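You operate a simulated robot arm through the tools that you are given. There is no shell and no other tool.

The job below is to be done with a simulated robot arm. You get a single attempt, and the scene is never put back.

Task
Load the short blue roll on the rewinder and wind 1.0 metres on to the core.
Fine: roll on the fixed stub; press ZERO once before winding; black arm in, turn the large hand wheel, arm out; the white roll and the other cores stay. Where these are worked on the way, their far stop is far enough and under half their travel is too little: black arm.

Only the result counts: the job must be done as asked and must still hold three seconds after the hand-in. Knocking over, shifting, dropping, spilling or breaking anything else fails it.

Robot
A 6-joint arm with a three-finger gripper, fixed in place. Base frame: the origin is at the foot of the arm, x ahead of it, y to its left, z up. Readings come in m, degrees, newtons and seconds.
Its first joint turns from -166.0 to 166.0 degrees. Payload 4.89 kg.
Tool frame: the origin (TCP) lies between the finger pads and is the grasp point; the fingertips stand 0.03 m ahead of it; z points along the fingers, y is the line along which they close. Largest opening 0.164 m; the body of the gripper starts 0.125 m behind the TCP.
Orientation is that of the tool frame in the base frame, as a unit quaternion [x, y, z, w]. With the fingers straight down and closing along the base's y, the tool's x points along the base's -x, its y along +y and its z along -z.

Tools
- The arm moves only by the tool move_arm. Its argument "steps" is a list of rows, each a list of 3 entries, a list of its own where there are three numbers: the finger opening in m, from 0 to 0.164, then the shift along the tool's x, y, z in m, then the turn, a rotation vector about the tool's x, y, z in degrees. In form: [[grip, [dx, dy, dz], [rx, ry, rz]], ...]. A call has 1 to 20 rows; each row is the pose to reach, as a shift and turn from the pose commanded when the call began, along the tool's axes at that moment. A row lasts 0.2 s, in which the tool goes at most 0.05 m and 8.6 degrees; a call with a longer step from one row to the next is refused whole, and so is a gripper value outside its range. A pose out of reach is approached as far as the arm can. The call stops where the force on the tool passes 90 N (or 10 N more than at its start, if that is more) or the arm is blocked; 0.2 s more then pass. The fingers move at their own pace (about 0.108 m/s each) and stop on an object; they squeeze with about 28 N. The grip force told is the motor's: it shows also when the fingers shut on nothing. Time passes only in rows, and 0.2 s behind the last, so rows that repeat a pose let the fingers close. It gives the time, the measured TCP pose, the force on the tool (base axes), the opening and the grip force at its end, in the units of the frame above (readings bear some noise), with the torque about the TCP (base axes, N m) and any sound that the robot's microphone picked up.
- Cameras (640 x 400 px; columns grow to the right, rows downward): "scene" is fixed at [0.2186, -0.6493, 1.3897]; the picture's right is [0.67, -0.74, 0.00], its down [-0.40, -0.36, -0.84] and it looks along [0.63, 0.56, -0.54] (base axes); focal length 272 px, centre (320, 200). "wrist" rides on the gripper at [0.076, -0.002, -0.152] in the tool frame; the picture's right is [0.02, 1.00, 0.00], its down [-0.88, 0.02, -0.47] and it looks along [-0.47, 0.01, 0.88] (tool axes); focal length 247 px, centre (320, 200). There is no depth. A picture from a camera that has moved, and an enlarged one, comes with that camera's place and axes in the base frame and with its lens.
- get_image(camera): a new picture of that camera. The clock stands still meanwhile.
- slide_trunk(by): slides the trunk up (or, below 0, down) by that many m; the arm rides with it, the base frame stays. It gives what a move gives, with no picture.
- zoom(camera, box): a new picture of the part [left, top, right, bottom] of that camera's present view, enlarged. The clock stands still meanwhile.
- sign_off(): hands the job in; it is judged then, once.

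Places have to be worked out from the pictures, the camera data and where the tool is seen. Open the gripper and draw the arm clear of the work before you hand the job in, unless the task says otherwise.

The tools are called by a JSON object that holds its "name" and its "arguments". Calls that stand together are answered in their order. move_arm: Moves the arm, as the interface text tells. Its arguments: {"type":"object","properties":{"steps":{"type":"array","items":{"type":"array"}}},"required":["steps"]} The other tools are called the same way: slide_trunk (by) slides the trunk up or down; get_image (camera) takes a picture; zoom (camera, box) takes an enlarged picture of a part of a camera's view; sign_off () hands the job in.

At the start:

```text
time: 0.0
tool_pos: [0.5982, 0.0363, 1.1541]
ee_rot: [0.0, 1.0, -0.001, 0.0]
contact_force: [0.0, -0.4, 0.0]
moment: [0.02, -0.01, 0.0]
width: 0.164
finger_force: 0.1
trunk travel left (down, up): [-0.1, 0.29]
```

scene: 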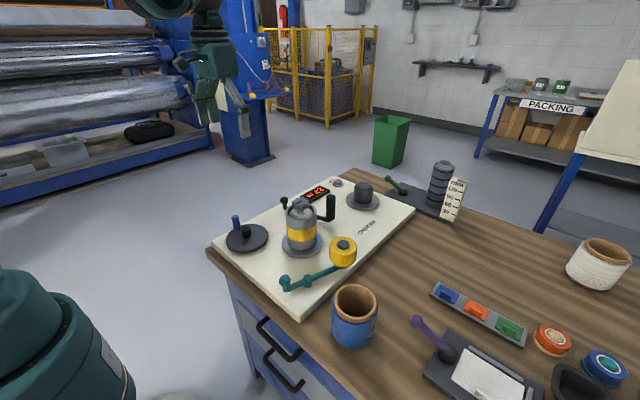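
wrist: 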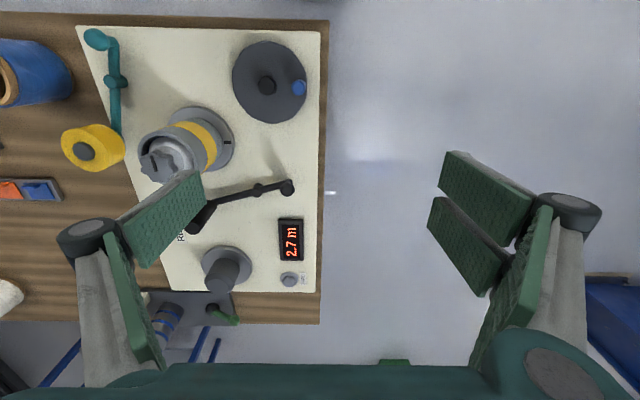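

I'll start by taking close-up views of the scene to identify the parts of the rewinder.

{"name": "zoom", "arguments": {"camera": "scene", "box": [200, 160, 430, 330]}}

{"name": "zoom", "arguments": {"camera": "scene", "box": [320, 220, 640, 400]}}

{"name": "zoom", "arguments": {"camera": "wrist", "box": [0, 0, 340, 340]}}

```text
2.35 times, centred on (315, 245) of scene
camera zoom: at [0.2186, -0.6493, 1.3897], right [0.67, -0.74, 0.0], down [-0.4, -0.36, -0.84], along [0.63, 0.56, -0.54], focal length 640 px, centre (332, 94)
```

zoom: 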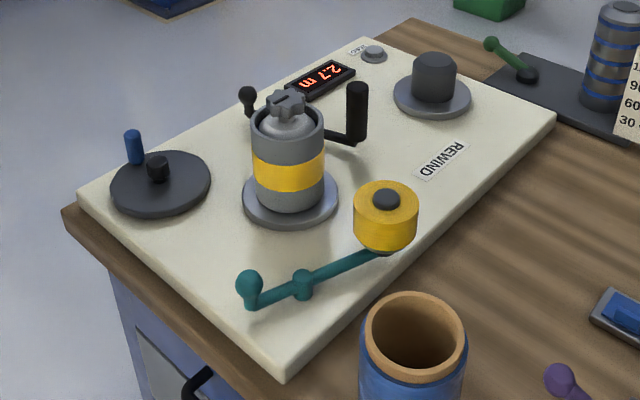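

```text
2.00 times, centred on (480, 310) of scene
camera zoom: at [0.2186, -0.6493, 1.3897], right [0.67, -0.74, 0.0], down [-0.4, -0.36, -0.84], along [0.63, 0.56, -0.54], focal length 544 px, centre (0, -20)
```

zoom: 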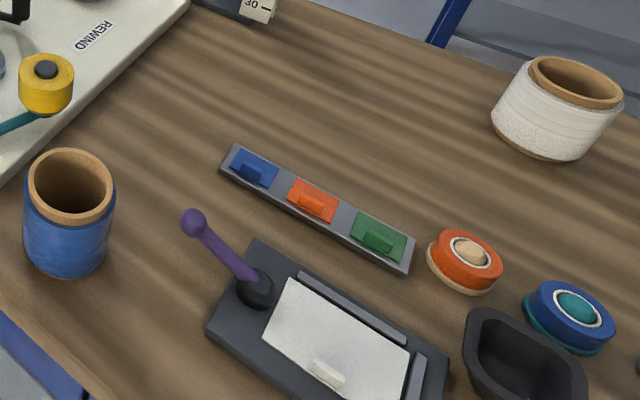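

```text
1.18 times, centred on (170, 170) of wrist
camera zoom: at [0.5216, 0.0349, 1.3077], right [-0.02, 1.0, 0.0], down [0.88, 0.02, 0.47], along [0.47, 0.01, -0.88], focal length 291 px, centre (496, 235)
```

zoom: 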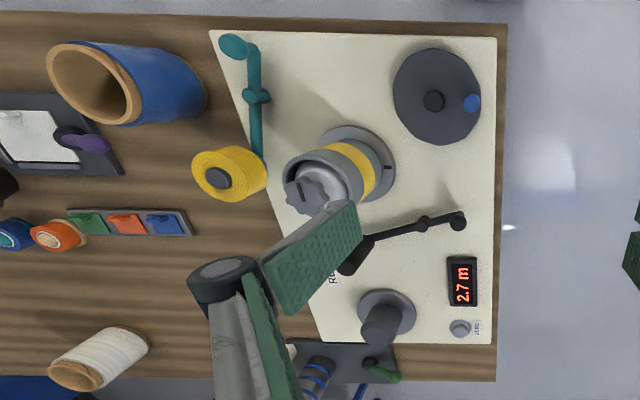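

The rewinder sits close to the arm (board about x 0.47–1.08, y −0.38–0.04, z≈0.82). I'll look closer at the arm itself and at the black and teal arms on the board.

{"name": "zoom", "arguments": {"camera": "scene", "box": [0, 0, 280, 175]}}

{"name": "zoom", "arguments": {"camera": "scene", "box": [220, 165, 348, 245]}}

{"name": "zoom", "arguments": {"camera": "scene", "box": [0, 200, 320, 400]}}

{"name": "zoom", "arguments": {"camera": "wrist", "box": [120, 80, 340, 300]}}

```text
2.29 times, centred on (140, 88) of scene
camera zoom: at [0.2186, -0.6493, 1.3897], right [0.67, -0.74, 0.0], down [-0.4, -0.36, -0.84], along [0.63, 0.56, -0.54], focal length 622 px, centre (731, 457)
```

zoom: 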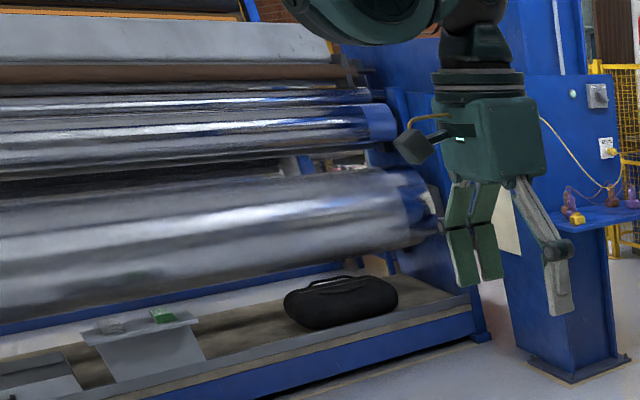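

```text
5.00 times, centred on (284, 205) of scene
camera zoom: at [0.2186, -0.6493, 1.3897], right [0.67, -0.74, 0.0], down [-0.4, -0.36, -0.84], along [0.63, 0.56, -0.54], focal length 1360 px, centre (500, 175)
```

zoom: 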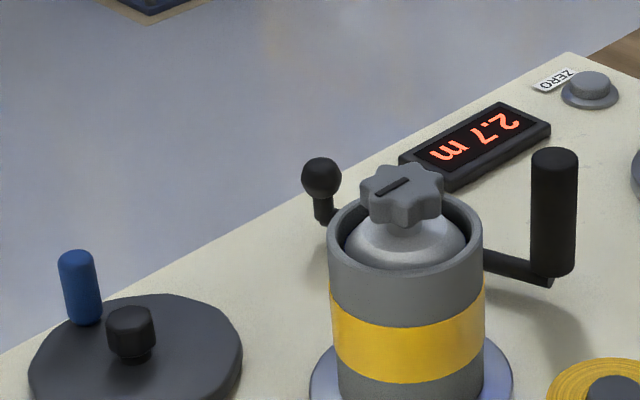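

```text
2.00 times, centred on (160, 300) of scene
camera zoom: at [0.2186, -0.6493, 1.3897], right [0.67, -0.74, 0.0], down [-0.4, -0.36, -0.84], along [0.63, 0.56, -0.54], focal length 544 px, centre (640, 0)
```

zoom: 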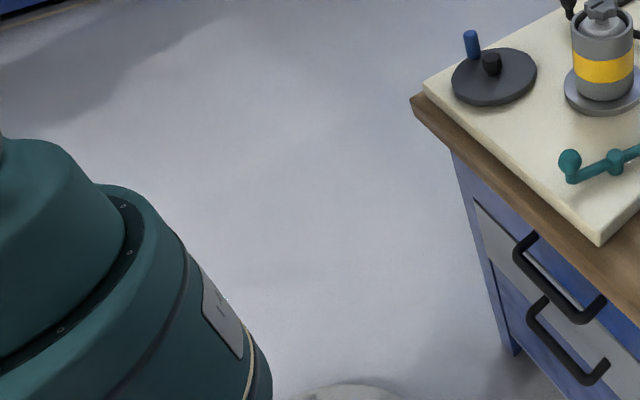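

```text
1.82 times, centred on (230, 190) of wrist
camera zoom: at [0.5216, 0.0349, 1.3077], right [-0.02, 1.0, 0.0], down [0.88, 0.02, 0.47], along [0.47, 0.01, -0.88], focal length 449 px, centre (484, 218)
```

zoom: 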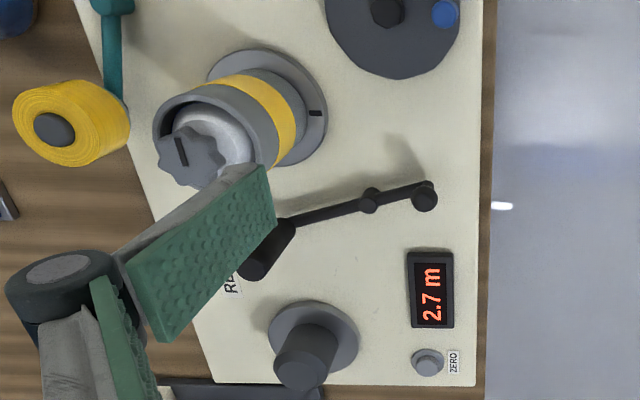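

The core spindle is near (0.647,−0.193), the black arm's knob near (0.728,−0.024), the hand wheel near (0.547,−0.051), ZERO near (1.0,−0.036) and the stub near (0.973,−0.197). I'll test how low the arm can go at this close radius with a small descent.

{"name": "move_arm", "arguments": {"steps": [[0.164, [0, 0, 0.04], [0, 0, 0]], [0.164, [0, 0, 0.08], [0, 0, 0]], [0.164, [0, 0, 0.12], [0, 0, 0]], [0.164, [0, 0, 0.15], [0, 0, 0]], [0.164, [0, 0, 0.15], [0, 0, 0]]]}}

```text
time: 1.2
tool_pos: [0.5971, 0.0376, 1.0021]
ee_rot: [0.0, 1.0, 0.0, 0.001]
contact_force: [0.2, -0.3, 0.1]
moment: [-0.03, 0.02, -0.04]
width: 0.1638
finger_force: 0.0
trunk travel left (down, up): [-0.1, 0.29]
```

The arm reaches z=1.0 at r=0.6 without trouble. I'll rise and go above the blue roll at about (0.54,−0.46) to measure it.

{"name": "move_arm", "arguments": {"steps": [[0.164, [0.0, 0, -0.045], [0, 0, 0]], [0.164, [0.0, 0, -0.09], [0, 0, 0]], [0.164, [0.005, -0.045, -0.11], [0, 0, 0]], [0.164, [0.01, -0.09, -0.11], [0, 0, 0]], [0.164, [0.015, -0.135, -0.11], [0, 0, 0]], [0.164, [0.02, -0.18, -0.11], [0, 0, 0]], [0.164, [0.025, -0.225, -0.11], [0, 0, 0]], [0.164, [0.03, -0.27, -0.11], [0, 0, 0]], [0.164, [0.035, -0.315, -0.11], [0, 0, 0]], [0.164, [0.04, -0.36, -0.11], [0, 0, 0]], [0.164, [0.045, -0.405, -0.11], [0, 0, 0]], [0.164, [0.05, -0.45, -0.11], [0, 0, 0]], [0.164, [0.057, -0.5, -0.11], [0, 0, 0]], [0.164, [0.057, -0.5, -0.11], [0, 0, 0]]]}}

{"name": "get_image", "arguments": {"camera": "wrist"}}

{"name": "get_image", "arguments": {"camera": "scene"}}

```text
refused: row 13 steps farther than a row can; nothing moved
```

```text
taken
camera wrist: at [0.5218, 0.0356, 1.1546], right [-0.02, 1.0, 0.0], down [0.88, 0.02, 0.47], along [0.47, 0.01, -0.88], focal length 247 px, centre (320, 200)
```

wrist: 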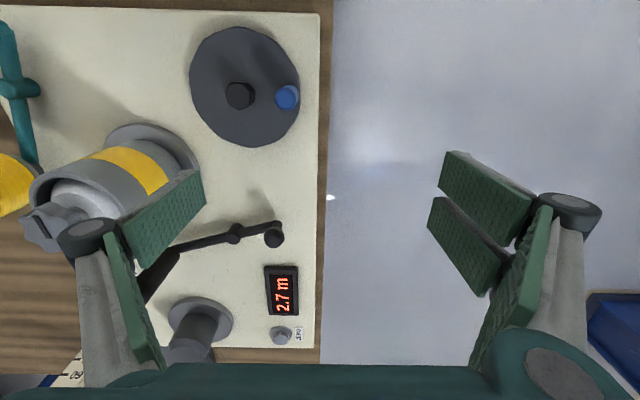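

```text
taken
```

scene: 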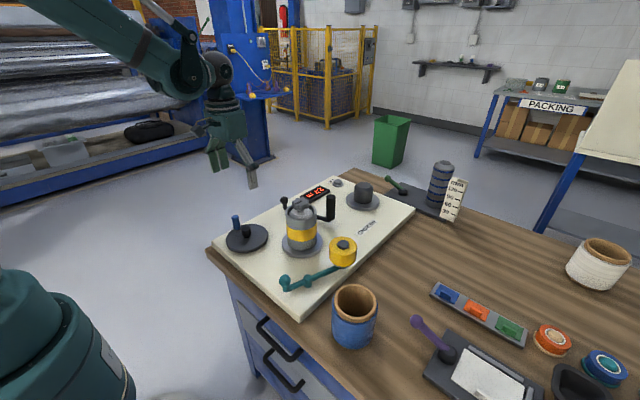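

The last lateral step was just over 0.05 m, so the call was refused. I'll resend it with smaller steps.

{"name": "move_arm", "arguments": {"steps": [[0.164, [0.0, 0, -0.045], [0, 0, 0]], [0.164, [0.0, 0, -0.09], [0, 0, 0]], [0.164, [0.005, -0.04, -0.11], [0, 0, 0]], [0.164, [0.01, -0.08, -0.11], [0, 0, 0]], [0.164, [0.015, -0.12, -0.11], [0, 0, 0]], [0.164, [0.02, -0.16, -0.11], [0, 0, 0]], [0.164, [0.025, -0.2, -0.11], [0, 0, 0]], [0.164, [0.03, -0.24, -0.11], [0, 0, 0]], [0.164, [0.035, -0.28, -0.11], [0, 0, 0]], [0.164, [0.04, -0.32, -0.11], [0, 0, 0]], [0.164, [0.045, -0.36, -0.11], [0, 0, 0]], [0.164, [0.05, -0.4, -0.11], [0, 0, 0]], [0.164, [0.055, -0.44, -0.11], [0, 0, 0]], [0.164, [0.057, -0.48, -0.11], [0, 0, 0]], [0.164, [0.057, -0.5, -0.11], [0, 0, 0]], [0.164, [0.057, -0.5, -0.11], [0, 0, 0]]]}}

{"name": "get_image", "arguments": {"camera": "wrist"}}

{"name": "get_image", "arguments": {"camera": "scene"}}

```text
time: 4.6
tool_pos: [0.5412, -0.4632, 1.116]
ee_rot: [0.001, 1.0, 0.001, 0.0]
contact_force: [1.4, -0.4, -0.1]
moment: [0.02, 0.04, -0.01]
width: 0.1641
finger_force: 0.1
trunk travel left (down, up): [-0.1, 0.29]
```

```text
taken
camera wrist: at [0.4662, -0.4655, 1.2687], right [-0.02, 1.0, 0.0], down [0.88, 0.02, 0.47], along [0.47, 0.01, -0.88], focal length 247 px, centre (320, 200)
```

wrist: 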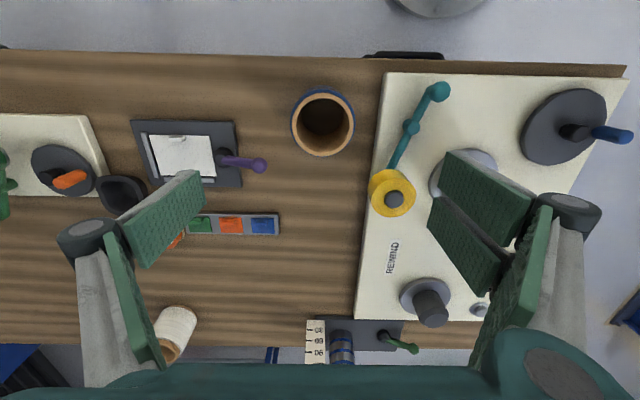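

```text
taken
```

scene: 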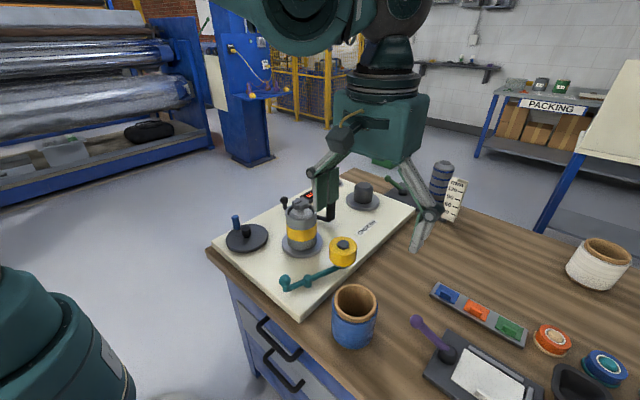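

The blue roll stands alone here, with another station further left. I'll zoom on the roll and the stub, then look further right for any other blue roll.

{"name": "zoom", "arguments": {"camera": "wrist", "box": [260, 70, 388, 150]}}

{"name": "zoom", "arguments": {"camera": "wrist", "box": [0, 100, 240, 250]}}

{"name": "zoom", "arguments": {"camera": "wrist", "box": [350, 240, 510, 340]}}

```text
5.00 times, centred on (324, 110) of wrist
camera zoom: at [0.4662, -0.4655, 1.2687], right [-0.02, 1.0, 0.0], down [0.88, 0.02, 0.47], along [0.47, 0.01, -0.88], focal length 1235 px, centre (300, 650)
```

zoom: 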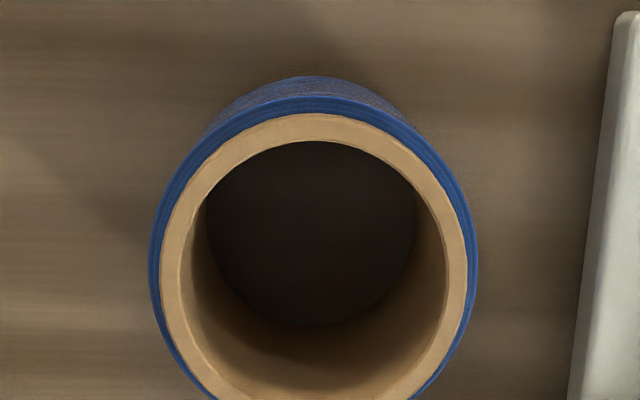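

```text
2.67 times, centred on (120, 175) of wrist
camera zoom: at [0.4662, -0.4655, 1.2687], right [-0.02, 1.0, 0.0], down [0.88, 0.02, 0.47], along [0.47, 0.01, -0.88], focal length 659 px, centre (853, 267)
```

zoom: 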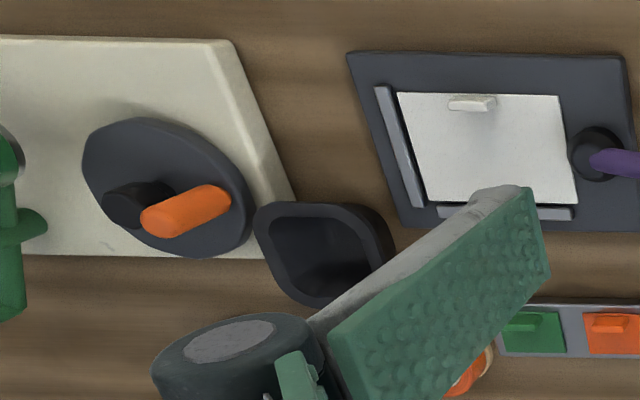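

```text
4.00 times, centred on (430, 290) of wrist
camera zoom: at [0.4662, -0.4655, 1.2687], right [-0.02, 1.0, 0.0], down [0.88, 0.02, 0.47], along [0.47, 0.01, -0.88], focal length 988 px, centre (-120, -160)
```

zoom: 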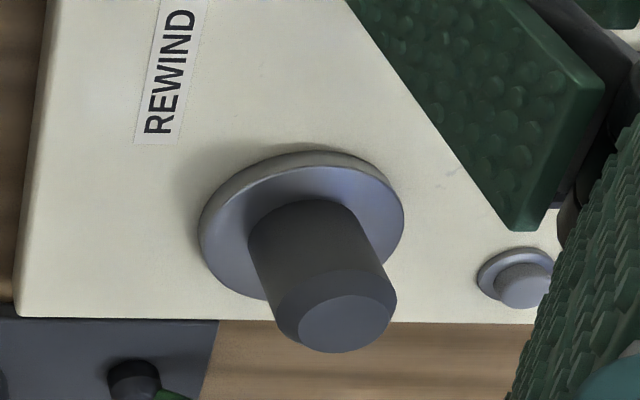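

The roll measures OD≈0.094, hole≈0.077; the stub is ≈0.065 in diameter and its top is z≈0.89. I'll shift right to see whether other blue rolls exist on the bench before choosing.

{"name": "move_arm", "arguments": {"steps": [[0.164, [0, -0.045, 0], [0, 0, 0]], [0.164, [0, -0.09, 0], [0, 0, 0]], [0.164, [0, -0.135, 0], [0, 0, 0]], [0.164, [0, -0.18, 0], [0, 0, 0]], [0.164, [0, -0.225, 0], [0, 0, 0]], [0.164, [0, -0.27, 0], [0, 0, 0]], [0.164, [0, -0.3, 0], [0, 0, 0]], [0.164, [0, -0.3, 0], [0, 0, 0]]]}}

{"name": "get_image", "arguments": {"camera": "wrist"}}

```text
time: 6.4
tool_pos: [0.5405, -0.7668, 1.1161]
ee_rot: [-0.001, 1.0, -0.001, 0.0]
contact_force: [0.7, 0.1, 0.7]
moment: [0.05, 0.04, 0.04]
width: 0.1639
finger_force: 0.0
trunk travel left (down, up): [-0.1, 0.29]
```

```text
taken
camera wrist: at [0.4639, -0.7687, 1.269], right [-0.02, 1.0, 0.0], down [0.88, 0.02, 0.47], along [0.47, 0.01, -0.88], focal length 247 px, centre (320, 200)
```

wrist: 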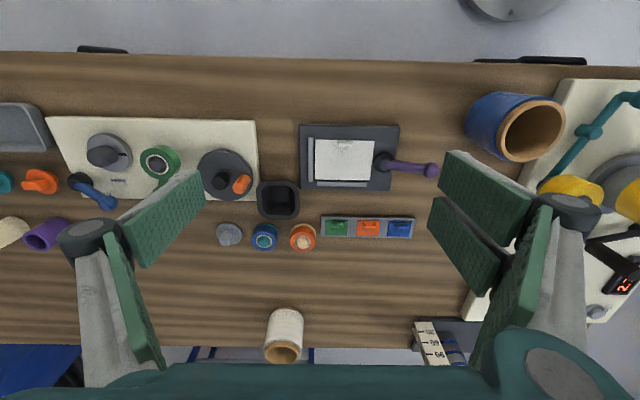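

{"name": "zoom", "arguments": {"camera": "wrist", "box": [0, 80, 320, 280]}}

{"name": "move_arm", "arguments": {"steps": [[0.164, [0, -0.045, -0.01], [0, 0, 0]], [0.164, [0, -0.09, -0.02], [0, 0, 0]], [0.164, [0.02, -0.13, -0.03], [0, 0, 0]], [0.164, [0.05, -0.16, -0.04], [0, 0, 0]], [0.164, [0.08, -0.19, -0.04], [0, 0, 0]], [0.164, [0.1, -0.22, -0.04], [0, 0, 0]], [0.164, [0.12, -0.25, -0.04], [0, 0, 0]], [0.164, [0.12, -0.25, -0.04], [0, 0, 0]]]}}

{"name": "get_image", "arguments": {"camera": "wrist"}}

```text
2.00 times, centred on (160, 180) of wrist
camera zoom: at [0.4639, -0.7687, 1.269], right [-0.02, 1.0, 0.0], down [0.88, 0.02, 0.47], along [0.47, 0.01, -0.88], focal length 494 px, centre (640, 240)
```

zoom: 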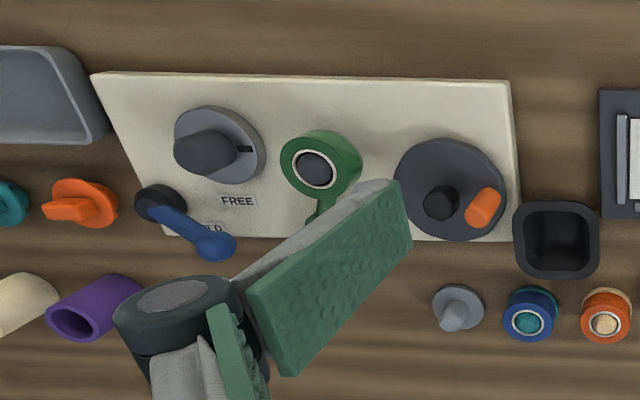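

```text
time: 8.2
tool_pos: [0.4224, -1.0134, 1.1521]
ee_rot: [0.0, 1.0, 0.0, 0.0]
contact_force: [0.1, 0.4, -0.7]
moment: [0.05, -0.05, -0.01]
width: 0.1641
finger_force: 0.0
trunk travel left (down, up): [-0.1, 0.29]
```

```text
taken
camera wrist: at [0.3458, -1.0164, 1.3048], right [-0.02, 1.0, 0.0], down [0.88, 0.02, 0.47], along [0.47, 0.01, -0.88], focal length 247 px, centre (320, 200)
```

wrist: 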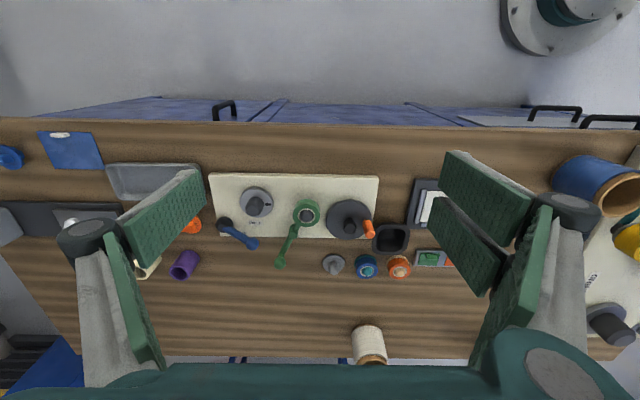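

Only one blue roll of this kind is on the bench, so that is the one. I'll return above it.

{"name": "move_arm", "arguments": {"steps": [[0.164, [-0.01, 0.045, 0], [0, 0, 0]], [0.164, [-0.02, 0.09, 0], [0, 0, 0]], [0.164, [-0.03, 0.135, 0], [0, 0, 0]], [0.164, [-0.04, 0.18, 0], [0, 0, 0]], [0.164, [-0.05, 0.225, 0], [0, 0, 0]], [0.164, [-0.06, 0.27, 0], [0, 0, 0]], [0.164, [-0.07, 0.315, 0], [0, 0, 0]], [0.164, [-0.08, 0.36, 0], [0, 0, 0]], [0.164, [-0.09, 0.405, 0.0], [0, 0, 0]], [0.164, [-0.1, 0.45, 0.02], [0, 0, 0]], [0.164, [-0.11, 0.49, 0.04], [0, 0, 0]], [0.164, [-0.117, 0.53, 0.06], [0, 0, 0]], [0.164, [-0.117, 0.552, 0.09], [0, 0, 0]], [0.164, [-0.117, 0.552, 0.09], [0, 0, 0]]]}}

{"name": "get_image", "arguments": {"camera": "wrist"}}

{"name": "get_image", "arguments": {"camera": "scene"}}

```text
refused: row 10 steps farther than a row can; nothing moved
```

```text
taken
camera wrist: at [0.3458, -1.0164, 1.3048], right [-0.02, 1.0, 0.0], down [0.88, 0.02, 0.47], along [0.47, 0.01, -0.88], focal length 247 px, centre (320, 200)
```

wrist: 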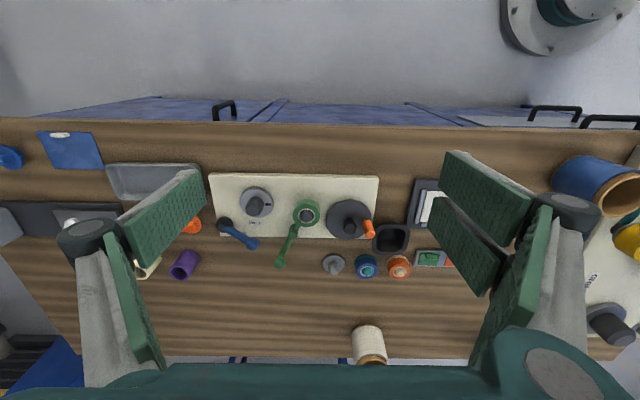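

```text
taken
```

scene: 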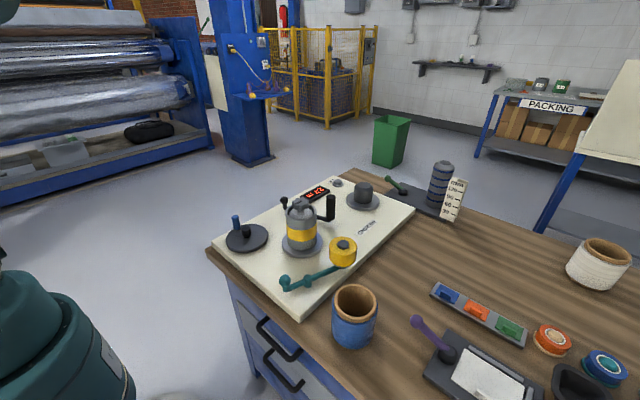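

One row was again a hair too long; resending with shorter rows.

{"name": "move_arm", "arguments": {"steps": [[0.164, [-0.01, 0.042, 0], [0, 0, 0]], [0.164, [-0.02, 0.084, 0], [0, 0, 0]], [0.164, [-0.03, 0.126, 0], [0, 0, 0]], [0.164, [-0.04, 0.168, 0], [0, 0, 0]], [0.164, [-0.05, 0.21, 0], [0, 0, 0]], [0.164, [-0.06, 0.252, 0], [0, 0, 0]], [0.164, [-0.07, 0.294, 0], [0, 0, 0]], [0.164, [-0.08, 0.336, 0], [0, 0, 0]], [0.164, [-0.09, 0.378, 0.0], [0, 0, 0]], [0.164, [-0.1, 0.418, 0.01], [0, 0, 0]], [0.164, [-0.11, 0.456, 0.03], [0, 0, 0]], [0.164, [-0.117, 0.494, 0.05], [0, 0, 0]], [0.164, [-0.117, 0.53, 0.07], [0, 0, 0]], [0.164, [-0.117, 0.552, 0.09], [0, 0, 0]], [0.164, [-0.117, 0.552, 0.09], [0, 0, 0]]]}}

{"name": "get_image", "arguments": {"camera": "wrist"}}

{"name": "get_image", "arguments": {"camera": "scene"}}

```text
time: 11.4
tool_pos: [0.5417, -0.4615, 1.0659]
ee_rot: [-0.001, 1.0, 0.0, 0.0]
contact_force: [0.1, -1.1, 0.4]
moment: [0.03, -0.05, -0.03]
width: 0.1641
finger_force: 0.1
trunk travel left (down, up): [-0.1, 0.29]
```

```text
taken
camera wrist: at [0.4653, -0.4633, 1.2178], right [-0.02, 1.0, 0.0], down [0.88, 0.02, 0.47], along [0.47, 0.01, -0.88], focal length 247 px, centre (320, 200)
```

wrist: 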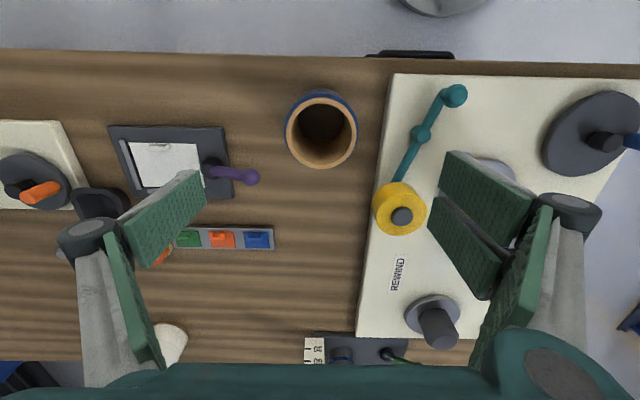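

```text
taken
```

scene: 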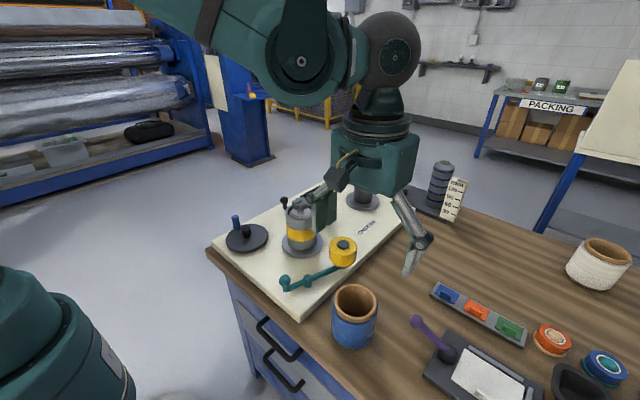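

Zooming on the roll rim to get its centre accurately before the grasp.

{"name": "zoom", "arguments": {"camera": "wrist", "box": [256, 80, 384, 180]}}

{"name": "zoom", "arguments": {"camera": "scene", "box": [310, 270, 406, 360]}}

```text
4.00 times, centred on (320, 130) of wrist
camera zoom: at [0.4653, -0.4633, 1.2178], right [-0.02, 1.0, 0.0], down [0.88, 0.02, 0.47], along [0.47, 0.01, -0.88], focal length 988 px, centre (320, 480)
```

zoom: 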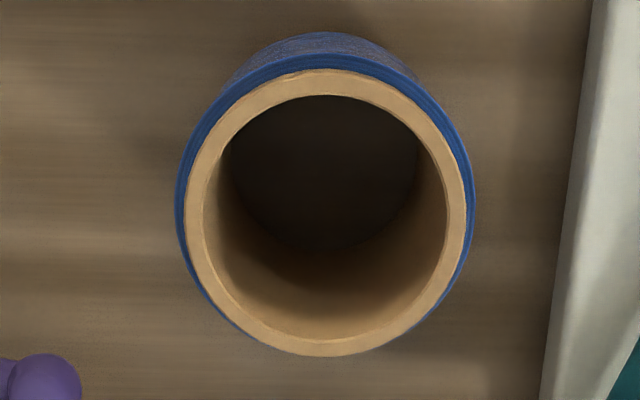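

```text
4.44 times, centred on (358, 315) of scene
camera zoom: at [0.2186, -0.6493, 1.3897], right [0.67, -0.74, 0.0], down [-0.4, -0.36, -0.84], along [0.63, 0.56, -0.54], focal length 1209 px, centre (151, -311)
```

zoom: 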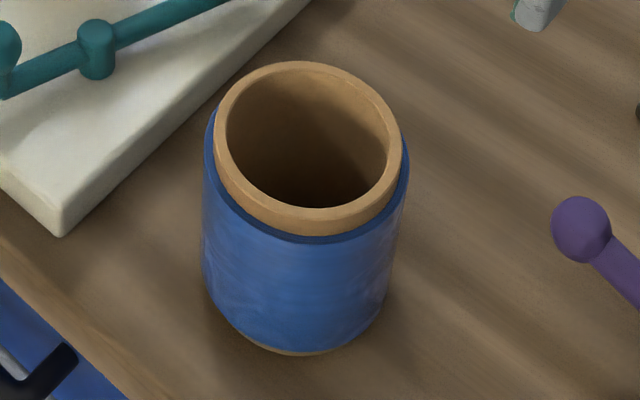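

The roll's centre works out to (0.5415,−0.460), top of core z≈0.893, film OD≈0.099, bench z≈0.80. The tool is already above it, so I'll descend with a 0.135 opening to TCP z≈0.85.

{"name": "move_arm", "arguments": {"steps": [[0.135, [0, 0.001, 0.03], [0, 0, 0]], [0.135, [0, 0.001, 0.06], [0, 0, 0]], [0.135, [0, 0.001, 0.09], [0, 0, 0]], [0.135, [0, 0.001, 0.12], [0, 0, 0]], [0.135, [0, 0.001, 0.12], [0, 0, 0]]]}}

{"name": "get_image", "arguments": {"camera": "wrist"}}

{"name": "get_image", "arguments": {"camera": "scene"}}

```text
time: 12.6
tool_pos: [0.5383, -0.4582, 0.9458]
ee_rot: [0.0, 1.0, 0.001, 0.0]
contact_force: [0.1, -0.1, -1.0]
moment: [-0.02, 0.01, 0.0]
width: 0.135
finger_force: 0.0
trunk travel left (down, up): [-0.1, 0.29]
```

```text
taken
camera wrist: at [0.4626, -0.4597, 1.0982], right [-0.02, 1.0, 0.0], down [0.88, 0.02, 0.47], along [0.47, 0.01, -0.88], focal length 247 px, centre (320, 200)
```

wrist: 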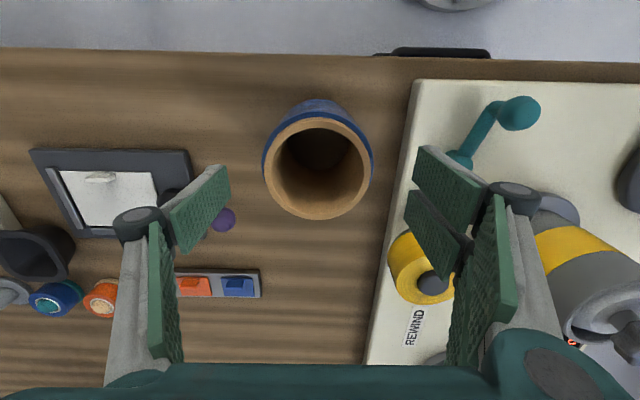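

```text
taken
```

scene: 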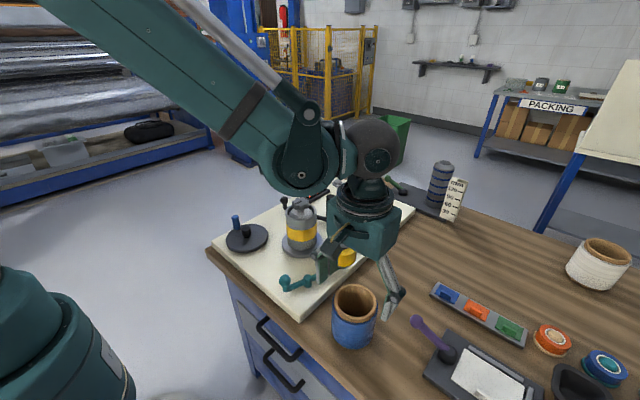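

Projection checks agree with the estimate within 1–2 px. I'll centre by ~3 mm and continue down to TCP z≈0.85, then close on the roll.

{"name": "move_arm", "arguments": {"steps": [[0.135, [-0.003, -0.002, 0.03], [0, 0, 0]], [0.135, [-0.003, -0.002, 0.06], [0, 0, 0]], [0.135, [-0.003, -0.002, 0.095], [0, 0, 0]], [0.135, [-0.003, -0.002, 0.095], [0, 0, 0]]]}}

{"name": "get_image", "arguments": {"camera": "wrist"}}

{"name": "get_image", "arguments": {"camera": "scene"}}

```text
time: 13.6
tool_pos: [0.5411, -0.462, 0.8501]
ee_rot: [0.0, 1.0, 0.0, 0.001]
contact_force: [-0.1, 0.3, 0.3]
moment: [0.01, 0.0, -0.05]
width: 0.1349
finger_force: 0.0
trunk travel left (down, up): [-0.1, 0.29]
```

```text
taken
camera wrist: at [0.4644, -0.4645, 1.0024], right [-0.02, 1.0, 0.0], down [0.88, 0.02, 0.47], along [0.47, 0.01, -0.88], focal length 247 px, centre (320, 200)
```

wrist: 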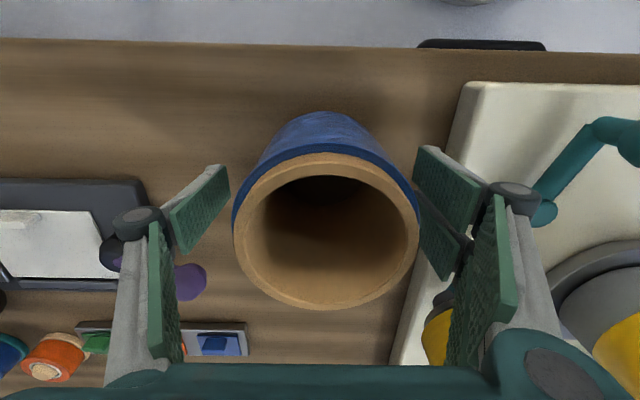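

```text
taken
```

scene: 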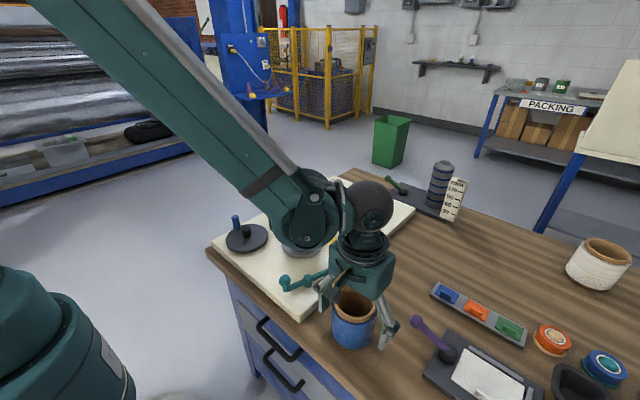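

The fingers straddle the roll with clearance on both sides. Closing the gripper on it now.

{"name": "move_arm", "arguments": {"steps": [[0.09, [0, 0.001, 0], [0, 0, 0]], [0.08, [0, 0.001, 0], [0, 0, 0]], [0.08, [0, 0.001, 0], [0, 0, 0]], [0.08, [0, 0.001, 0], [0, 0, 0]]]}}

```text
time: 14.6
tool_pos: [0.5402, -0.4611, 0.8489]
ee_rot: [0.0, 1.0, 0.0, 0.0]
contact_force: [-1.1, 0.1, -0.4]
moment: [-0.01, -0.04, 0.0]
width: 0.0939
finger_force: 27.7
trunk travel left (down, up): [-0.1, 0.29]
```

The grip holds at a width of 0.094 m with 27.7 N. Lifting straight up to clear everything.

{"name": "move_arm", "arguments": {"steps": [[0.08, [0, 0, -0.02], [0, 0, 0]], [0.08, [0, 0, -0.05], [0, 0, 0]], [0.08, [0, 0, -0.09], [0, 0, 0]], [0.08, [0, 0, -0.13], [0, 0, 0]], [0.08, [0, 0, -0.17], [0, 0, 0]], [0.08, [0, 0, -0.21], [0, 0, 0]], [0.08, [0, 0, -0.24], [0, 0, 0]], [0.08, [0, 0, -0.24], [0, 0, 0]]]}}

{"name": "get_image", "arguments": {"camera": "wrist"}}

{"name": "get_image", "arguments": {"camera": "scene"}}

```text
time: 16.4
tool_pos: [0.5394, -0.4605, 1.0881]
ee_rot: [-0.001, 1.0, -0.001, -0.001]
contact_force: [-0.8, -0.1, -1.7]
moment: [-0.02, -0.05, -0.03]
width: 0.0939
finger_force: 28.2
trunk travel left (down, up): [-0.1, 0.29]
```

```text
taken
camera wrist: at [0.4638, -0.4633, 1.2409], right [-0.02, 1.0, 0.0], down [0.88, 0.02, 0.47], along [0.47, 0.01, -0.88], focal length 247 px, centre (320, 200)
```

wrist: 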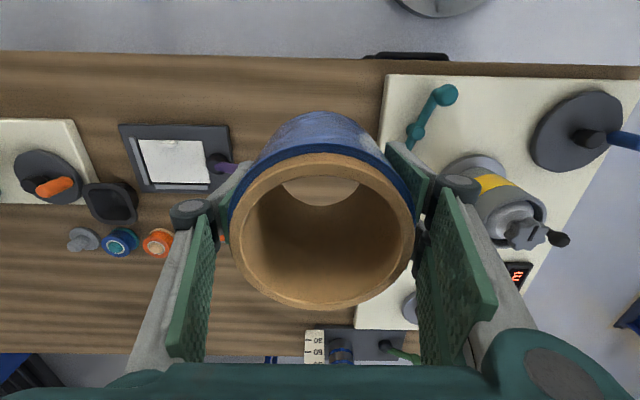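

```text
taken
```

scene: 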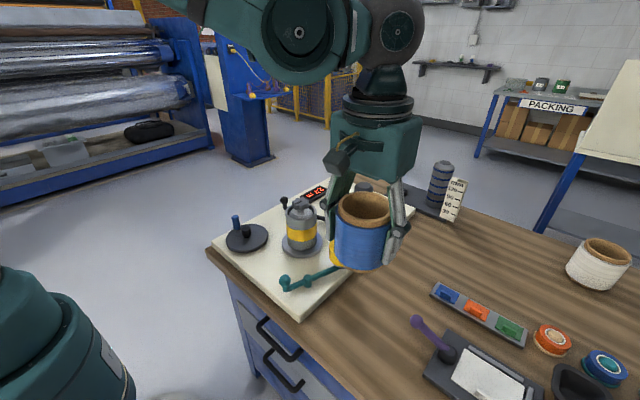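

The roll is held cleanly. I'll move to a vantage point at about (0.80,−0.53) where the wrist camera can see the stub past the finger, to fix its centre accurately.

{"name": "move_arm", "arguments": {"steps": [[0.08, [-0.04, -0.01, 0], [0, 0, 0]], [0.08, [-0.08, -0.02, 0], [0, 0, 0]], [0.08, [-0.12, -0.03, 0], [0, 0, 0]], [0.08, [-0.16, -0.04, 0], [0, 0, 0]], [0.08, [-0.2, -0.05, 0], [0, 0, 0]], [0.08, [-0.24, -0.06, 0], [0, 0, 0]], [0.08, [-0.26, -0.07, 0], [0, 0, 0]], [0.08, [-0.26, -0.07, 0], [0, 0, 0]]]}}

{"name": "get_image", "arguments": {"camera": "wrist"}}

```text
time: 18.2
tool_pos: [0.8012, -0.5337, 1.0908]
ee_rot: [0.0, 1.0, 0.0, 0.0]
contact_force: [0.6, -0.5, -3.2]
moment: [0.05, 0.08, 0.02]
width: 0.0939
finger_force: 28.2
trunk travel left (down, up): [-0.1, 0.29]
```

```text
taken
camera wrist: at [0.7249, -0.536, 1.2423], right [-0.02, 1.0, 0.0], down [0.88, 0.02, 0.47], along [0.47, 0.01, -0.88], focal length 247 px, centre (320, 200)
```

wrist: 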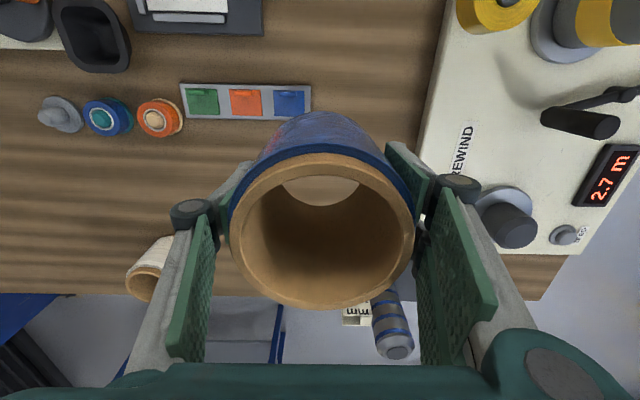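

{"name": "zoom", "arguments": {"camera": "wrist", "box": [440, 150, 600, 250]}}

{"name": "zoom", "arguments": {"camera": "scene", "box": [320, 160, 420, 225]}}

```text
4.00 times, centred on (520, 200) of wrist
camera zoom: at [0.7249, -0.536, 1.2423], right [-0.02, 1.0, 0.0], down [0.88, 0.02, 0.47], along [0.47, 0.01, -0.88], focal length 988 px, centre (-480, 200)
```

zoom: 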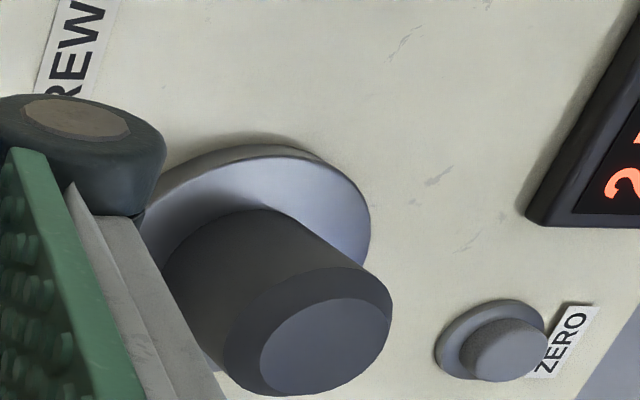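

```text
6.15 times, centred on (370, 192) of scene
camera zoom: at [0.2186, -0.6493, 1.3897], right [0.67, -0.74, 0.0], down [-0.4, -0.36, -0.84], along [0.63, 0.56, -0.54], focal length 1674 px, centre (12, 246)
```

zoom: 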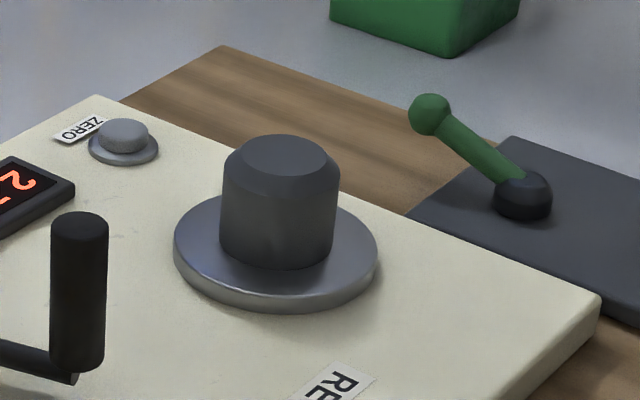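

Triangulating gives the stub centre at about (0.965,−0.193), top z≈0.906, base-disc top z≈0.841. I'll carry the roll above it at z≈1.06 and see whether the reach holds.

{"name": "move_arm", "arguments": {"steps": [[0.08, [-0.018, 0.038, 0], [0, 0, 0]], [0.08, [-0.036, 0.076, 0], [0, 0, 0]], [0.08, [-0.054, 0.114, 0], [0, 0, 0]], [0.08, [-0.072, 0.152, 0], [0, 0, 0]], [0.08, [-0.09, 0.19, 0], [0, 0, 0]], [0.08, [-0.108, 0.228, 0.0], [0, 0, 0]], [0.08, [-0.126, 0.266, 0.0], [0, 0, 0]], [0.08, [-0.144, 0.304, 0.01], [0, 0, 0]], [0.08, [-0.163, 0.34, 0.02], [0, 0, 0]], [0.08, [-0.163, 0.34, 0.02], [0, 0, 0]]]}}

{"name": "get_image", "arguments": {"camera": "wrist"}}

{"name": "get_image", "arguments": {"camera": "scene"}}

```text
time: 20.4
tool_pos: [0.9613, -0.1897, 1.0679]
ee_rot: [-0.001, 1.0, -0.001, 0.0]
contact_force: [0.4, -0.7, -1.6]
moment: [0.0, 0.08, 0.03]
width: 0.0937
finger_force: 28.0
trunk travel left (down, up): [-0.1, 0.29]
```

```text
taken
camera wrist: at [0.8856, -0.1912, 1.2201], right [-0.02, 1.0, 0.0], down [0.88, 0.02, 0.47], along [0.47, 0.01, -0.88], focal length 247 px, centre (320, 200)
```

wrist: 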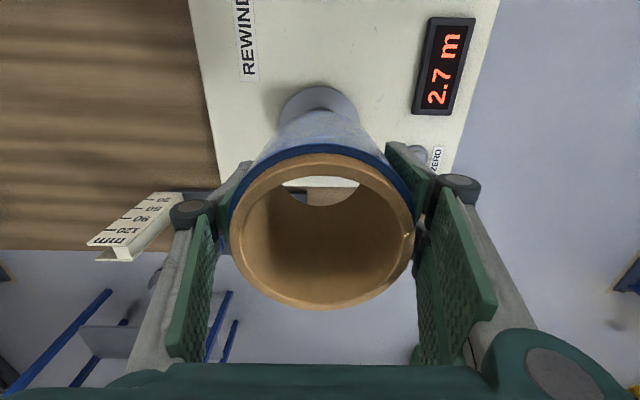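

```text
taken
```

scene: 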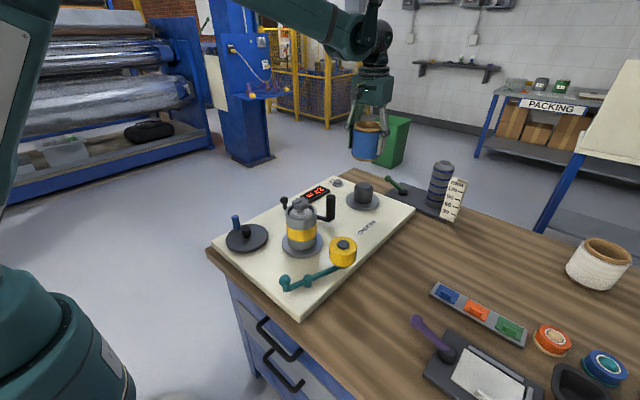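

The roll hangs above the stub, needing about 3 mm more in x and −4 mm in y. I'll apply that and descend to just above the stub top.

{"name": "move_arm", "arguments": {"steps": [[0.08, [-0.003, -0.004, 0.02], [0, 0, 0]], [0.08, [-0.003, -0.004, 0.045], [0, 0, 0]], [0.08, [-0.003, -0.004, 0.07], [0, 0, 0]], [0.08, [-0.003, -0.004, 0.09], [0, 0, 0]], [0.08, [-0.003, -0.004, 0.09], [0, 0, 0]]]}}

{"name": "get_image", "arguments": {"camera": "wrist"}}

{"name": "zoom", "arguments": {"camera": "scene", "box": [300, 110, 440, 220]}}

```text
time: 21.6
tool_pos: [0.9673, -0.1946, 0.9775]
ee_rot: [0.0, 1.0, 0.0, 0.0]
contact_force: [-0.1, -0.3, -2.1]
moment: [0.04, -0.02, -0.05]
width: 0.0939
finger_force: 28.2
trunk travel left (down, up): [-0.1, 0.29]
```

```text
taken
camera wrist: at [0.8912, -0.1972, 1.1315], right [-0.02, 1.0, 0.0], down [0.88, 0.02, 0.47], along [0.47, 0.01, -0.88], focal length 247 px, centre (320, 200)
```

wrist: 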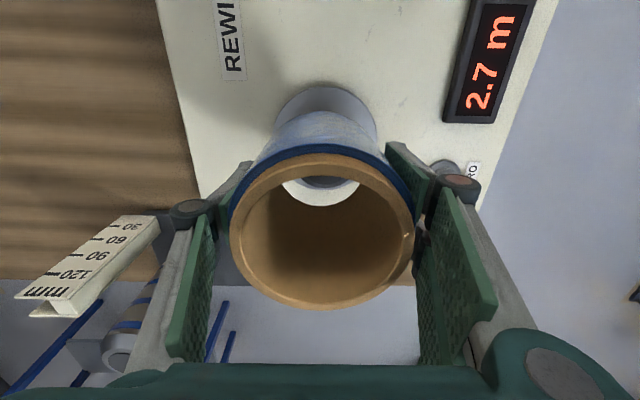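

```text
3.64 times, centred on (370, 165) of scene
camera zoom: at [0.2186, -0.6493, 1.3897], right [0.67, -0.74, 0.0], down [-0.4, -0.36, -0.84], along [0.63, 0.56, -0.54], focal length 989 px, centre (138, 327)
```

zoom: 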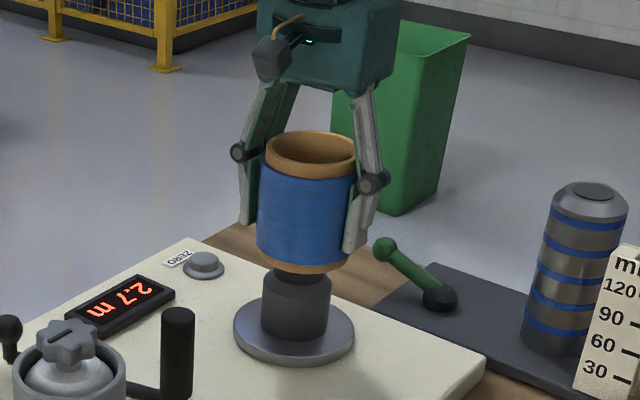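

{"name": "zoom", "arguments": {"camera": "wrist", "box": [230, 70, 430, 320]}}

{"name": "zoom", "arguments": {"camera": "scene", "box": [340, 150, 404, 210]}}

```text
1.60 times, centred on (330, 195) of wrist
camera zoom: at [0.8912, -0.1972, 1.1315], right [-0.02, 1.0, 0.0], down [0.88, 0.02, 0.47], along [0.47, 0.01, -0.88], focal length 395 px, centre (304, 208)
```

zoom: 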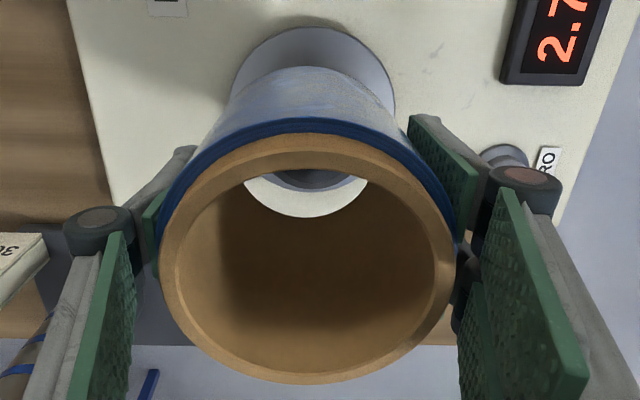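

```text
6.67 times, centred on (372, 180) of scene
camera zoom: at [0.2186, -0.6493, 1.3897], right [0.67, -0.74, 0.0], down [-0.4, -0.36, -0.84], along [0.63, 0.56, -0.54], focal length 1814 px, centre (-27, 333)
```

zoom: 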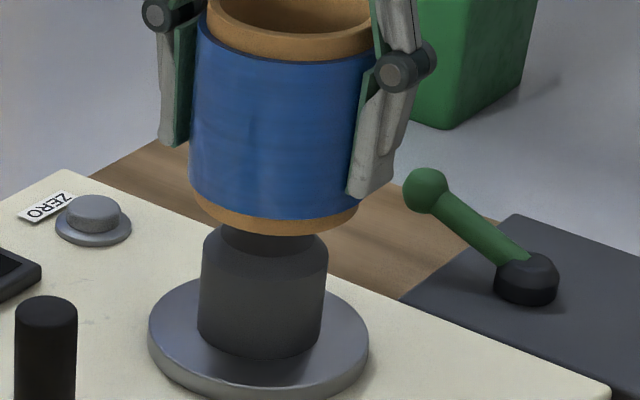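

The two views hint at a few millimetres of offset between roll and stub. I'll zoom tighter to pin it down.

{"name": "zoom", "arguments": {"camera": "wrist", "box": [260, 75, 400, 145]}}

{"name": "zoom", "arguments": {"camera": "wrist", "box": [280, 160, 370, 215]}}

```text
4.57 times, centred on (330, 110) of wrist
camera zoom: at [0.8912, -0.1972, 1.1315], right [-0.02, 1.0, 0.0], down [0.88, 0.02, 0.47], along [0.47, 0.01, -0.88], focal length 1129 px, centre (274, 611)
```

zoom: 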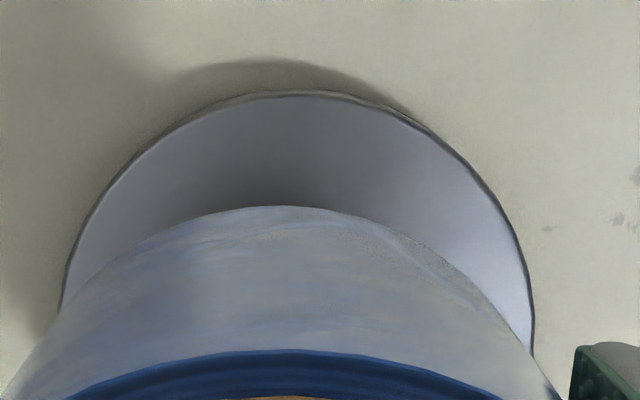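

```text
7.11 times, centred on (325, 188) of wrist
camera zoom: at [0.8912, -0.1972, 1.1315], right [-0.02, 1.0, 0.0], down [0.88, 0.02, 0.47], along [0.47, 0.01, -0.88], focal length 1756 px, centre (284, 289)
```

zoom: 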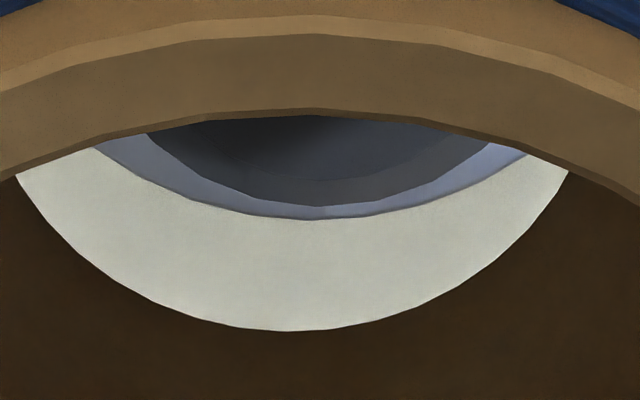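

Through the roll's hole I can see the stub: it's centred at about (0.970,−0.190), so the roll must go +3 mm in x and +5 mm in y. I'll correct and lower partway over the stub's chamfer.

{"name": "move_arm", "arguments": {"steps": [[0.08, [-0.003, 0.005, 0.0], [0, 0, 0]], [0.08, [-0.003, 0.005, 0.0], [0, 0, 0]], [0.08, [-0.003, 0.005, 0.012], [0, 0, 0]], [0.08, [-0.003, 0.005, 0.012], [0, 0, 0]]]}}

{"name": "zoom", "arguments": {"camera": "wrist", "box": [280, 160, 370, 215]}}

{"name": "zoom", "arguments": {"camera": "scene", "box": [340, 150, 404, 210]}}

```text
time: 22.6
tool_pos: [0.9698, -0.1899, 0.967]
ee_rot: [-0.001, 1.0, 0.0, 0.001]
contact_force: [0.3, -0.3, -3.1]
moment: [0.01, 0.0, 0.01]
width: 0.0938
finger_force: 28.2
trunk travel left (down, up): [-0.1, 0.29]
```

```text
7.11 times, centred on (325, 188) of wrist
camera zoom: at [0.8942, -0.1919, 1.1194], right [-0.02, 1.0, 0.0], down [0.88, 0.02, 0.47], along [0.47, 0.01, -0.88], focal length 1756 px, centre (284, 289)
```

zoom: 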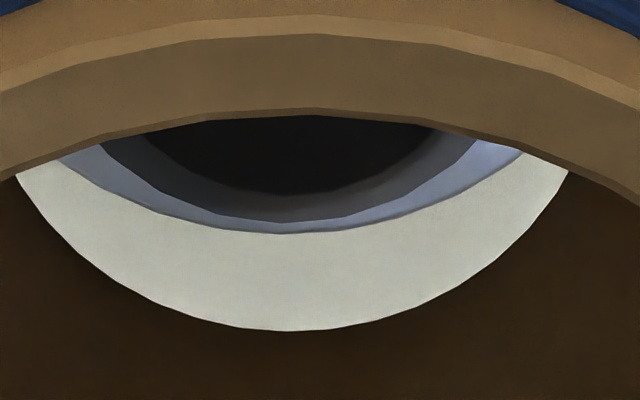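

```text
6.67 times, centred on (372, 180) of scene
camera zoom: at [0.2186, -0.6493, 1.3897], right [0.67, -0.74, 0.0], down [-0.4, -0.36, -0.84], along [0.63, 0.56, -0.54], focal length 1814 px, centre (-27, 333)
```

zoom: 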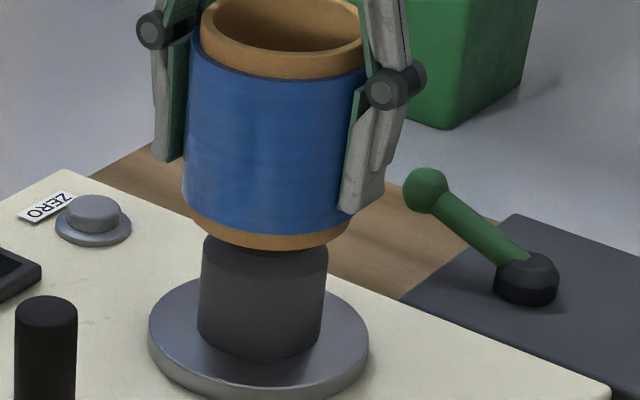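

Everything is now concentric within about 1 mm in both views. Lowering the roll down over the stub.

{"name": "move_arm", "arguments": {"steps": [[0.08, [0, 0, 0.012], [0, 0, 0]], [0.08, [0, 0, 0.024], [0, 0, 0]], [0.08, [0, 0, 0.036], [0, 0, 0]], [0.08, [0, 0, 0.048], [0, 0, 0]], [0.08, [0, 0, 0.06], [0, 0, 0]], [0.08, [0, 0, 0.06], [0, 0, 0]]]}}

{"name": "zoom", "arguments": {"camera": "scene", "box": [330, 140, 410, 215]}}

```text
time: 24.0
tool_pos: [0.9702, -0.1904, 0.9067]
ee_rot: [-0.001, 1.0, -0.001, 0.0]
contact_force: [-0.8, -0.4, -1.7]
moment: [0.01, 0.02, -0.01]
width: 0.0938
finger_force: 27.9
trunk travel left (down, up): [-0.1, 0.29]
```

```text
5.33 times, centred on (370, 178) of scene
camera zoom: at [0.2186, -0.6493, 1.3897], right [0.67, -0.74, 0.0], down [-0.4, -0.36, -0.84], along [0.63, 0.56, -0.54], focal length 1451 px, centre (53, 320)
```

zoom: 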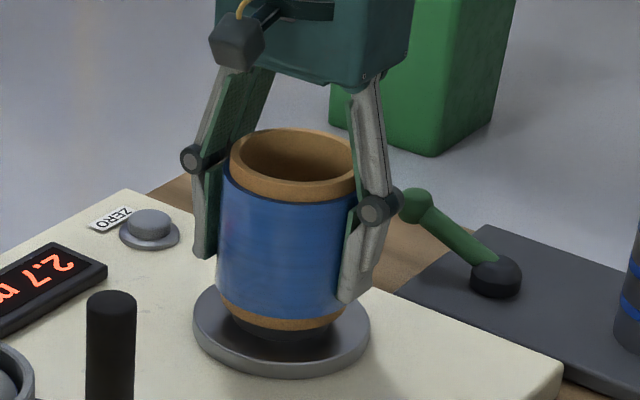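

The roll is sliding over the stub freely, about 2 cm from the disc. Continuing down in small steps until it touches.

{"name": "move_arm", "arguments": {"steps": [[0.08, [0, 0, 0.006], [0, 0, 0]], [0.08, [0, 0, 0.012], [0, 0, 0]], [0.08, [0, 0, 0.016], [0, 0, 0]], [0.08, [0, 0, 0.018], [0, 0, 0]], [0.08, [0, 0, 0.018], [0, 0, 0]]]}}

{"name": "zoom", "arguments": {"camera": "scene", "box": [330, 140, 410, 215]}}

```text
time: 25.2
tool_pos: [0.97, -0.1891, 0.8897]
ee_rot: [0.0, 1.0, 0.0, 0.001]
contact_force: [3.7, -4.2, 14.9]
moment: [-0.12, -0.15, -0.07]
width: 0.0937
finger_force: 28.0
trunk travel left (down, up): [-0.1, 0.29]
```

```text
5.33 times, centred on (370, 178) of scene
camera zoom: at [0.2186, -0.6493, 1.3897], right [0.67, -0.74, 0.0], down [-0.4, -0.36, -0.84], along [0.63, 0.56, -0.54], focal length 1451 px, centre (53, 320)
```

zoom: 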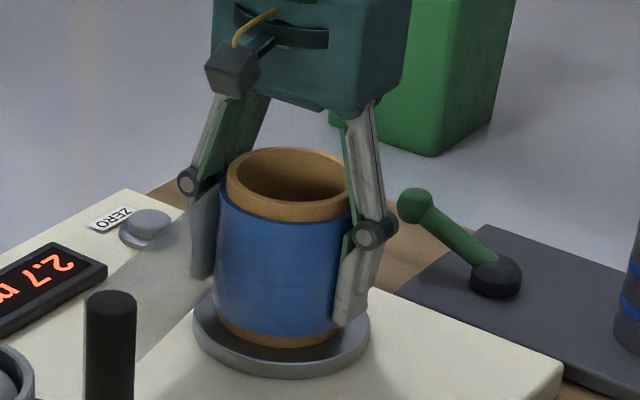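

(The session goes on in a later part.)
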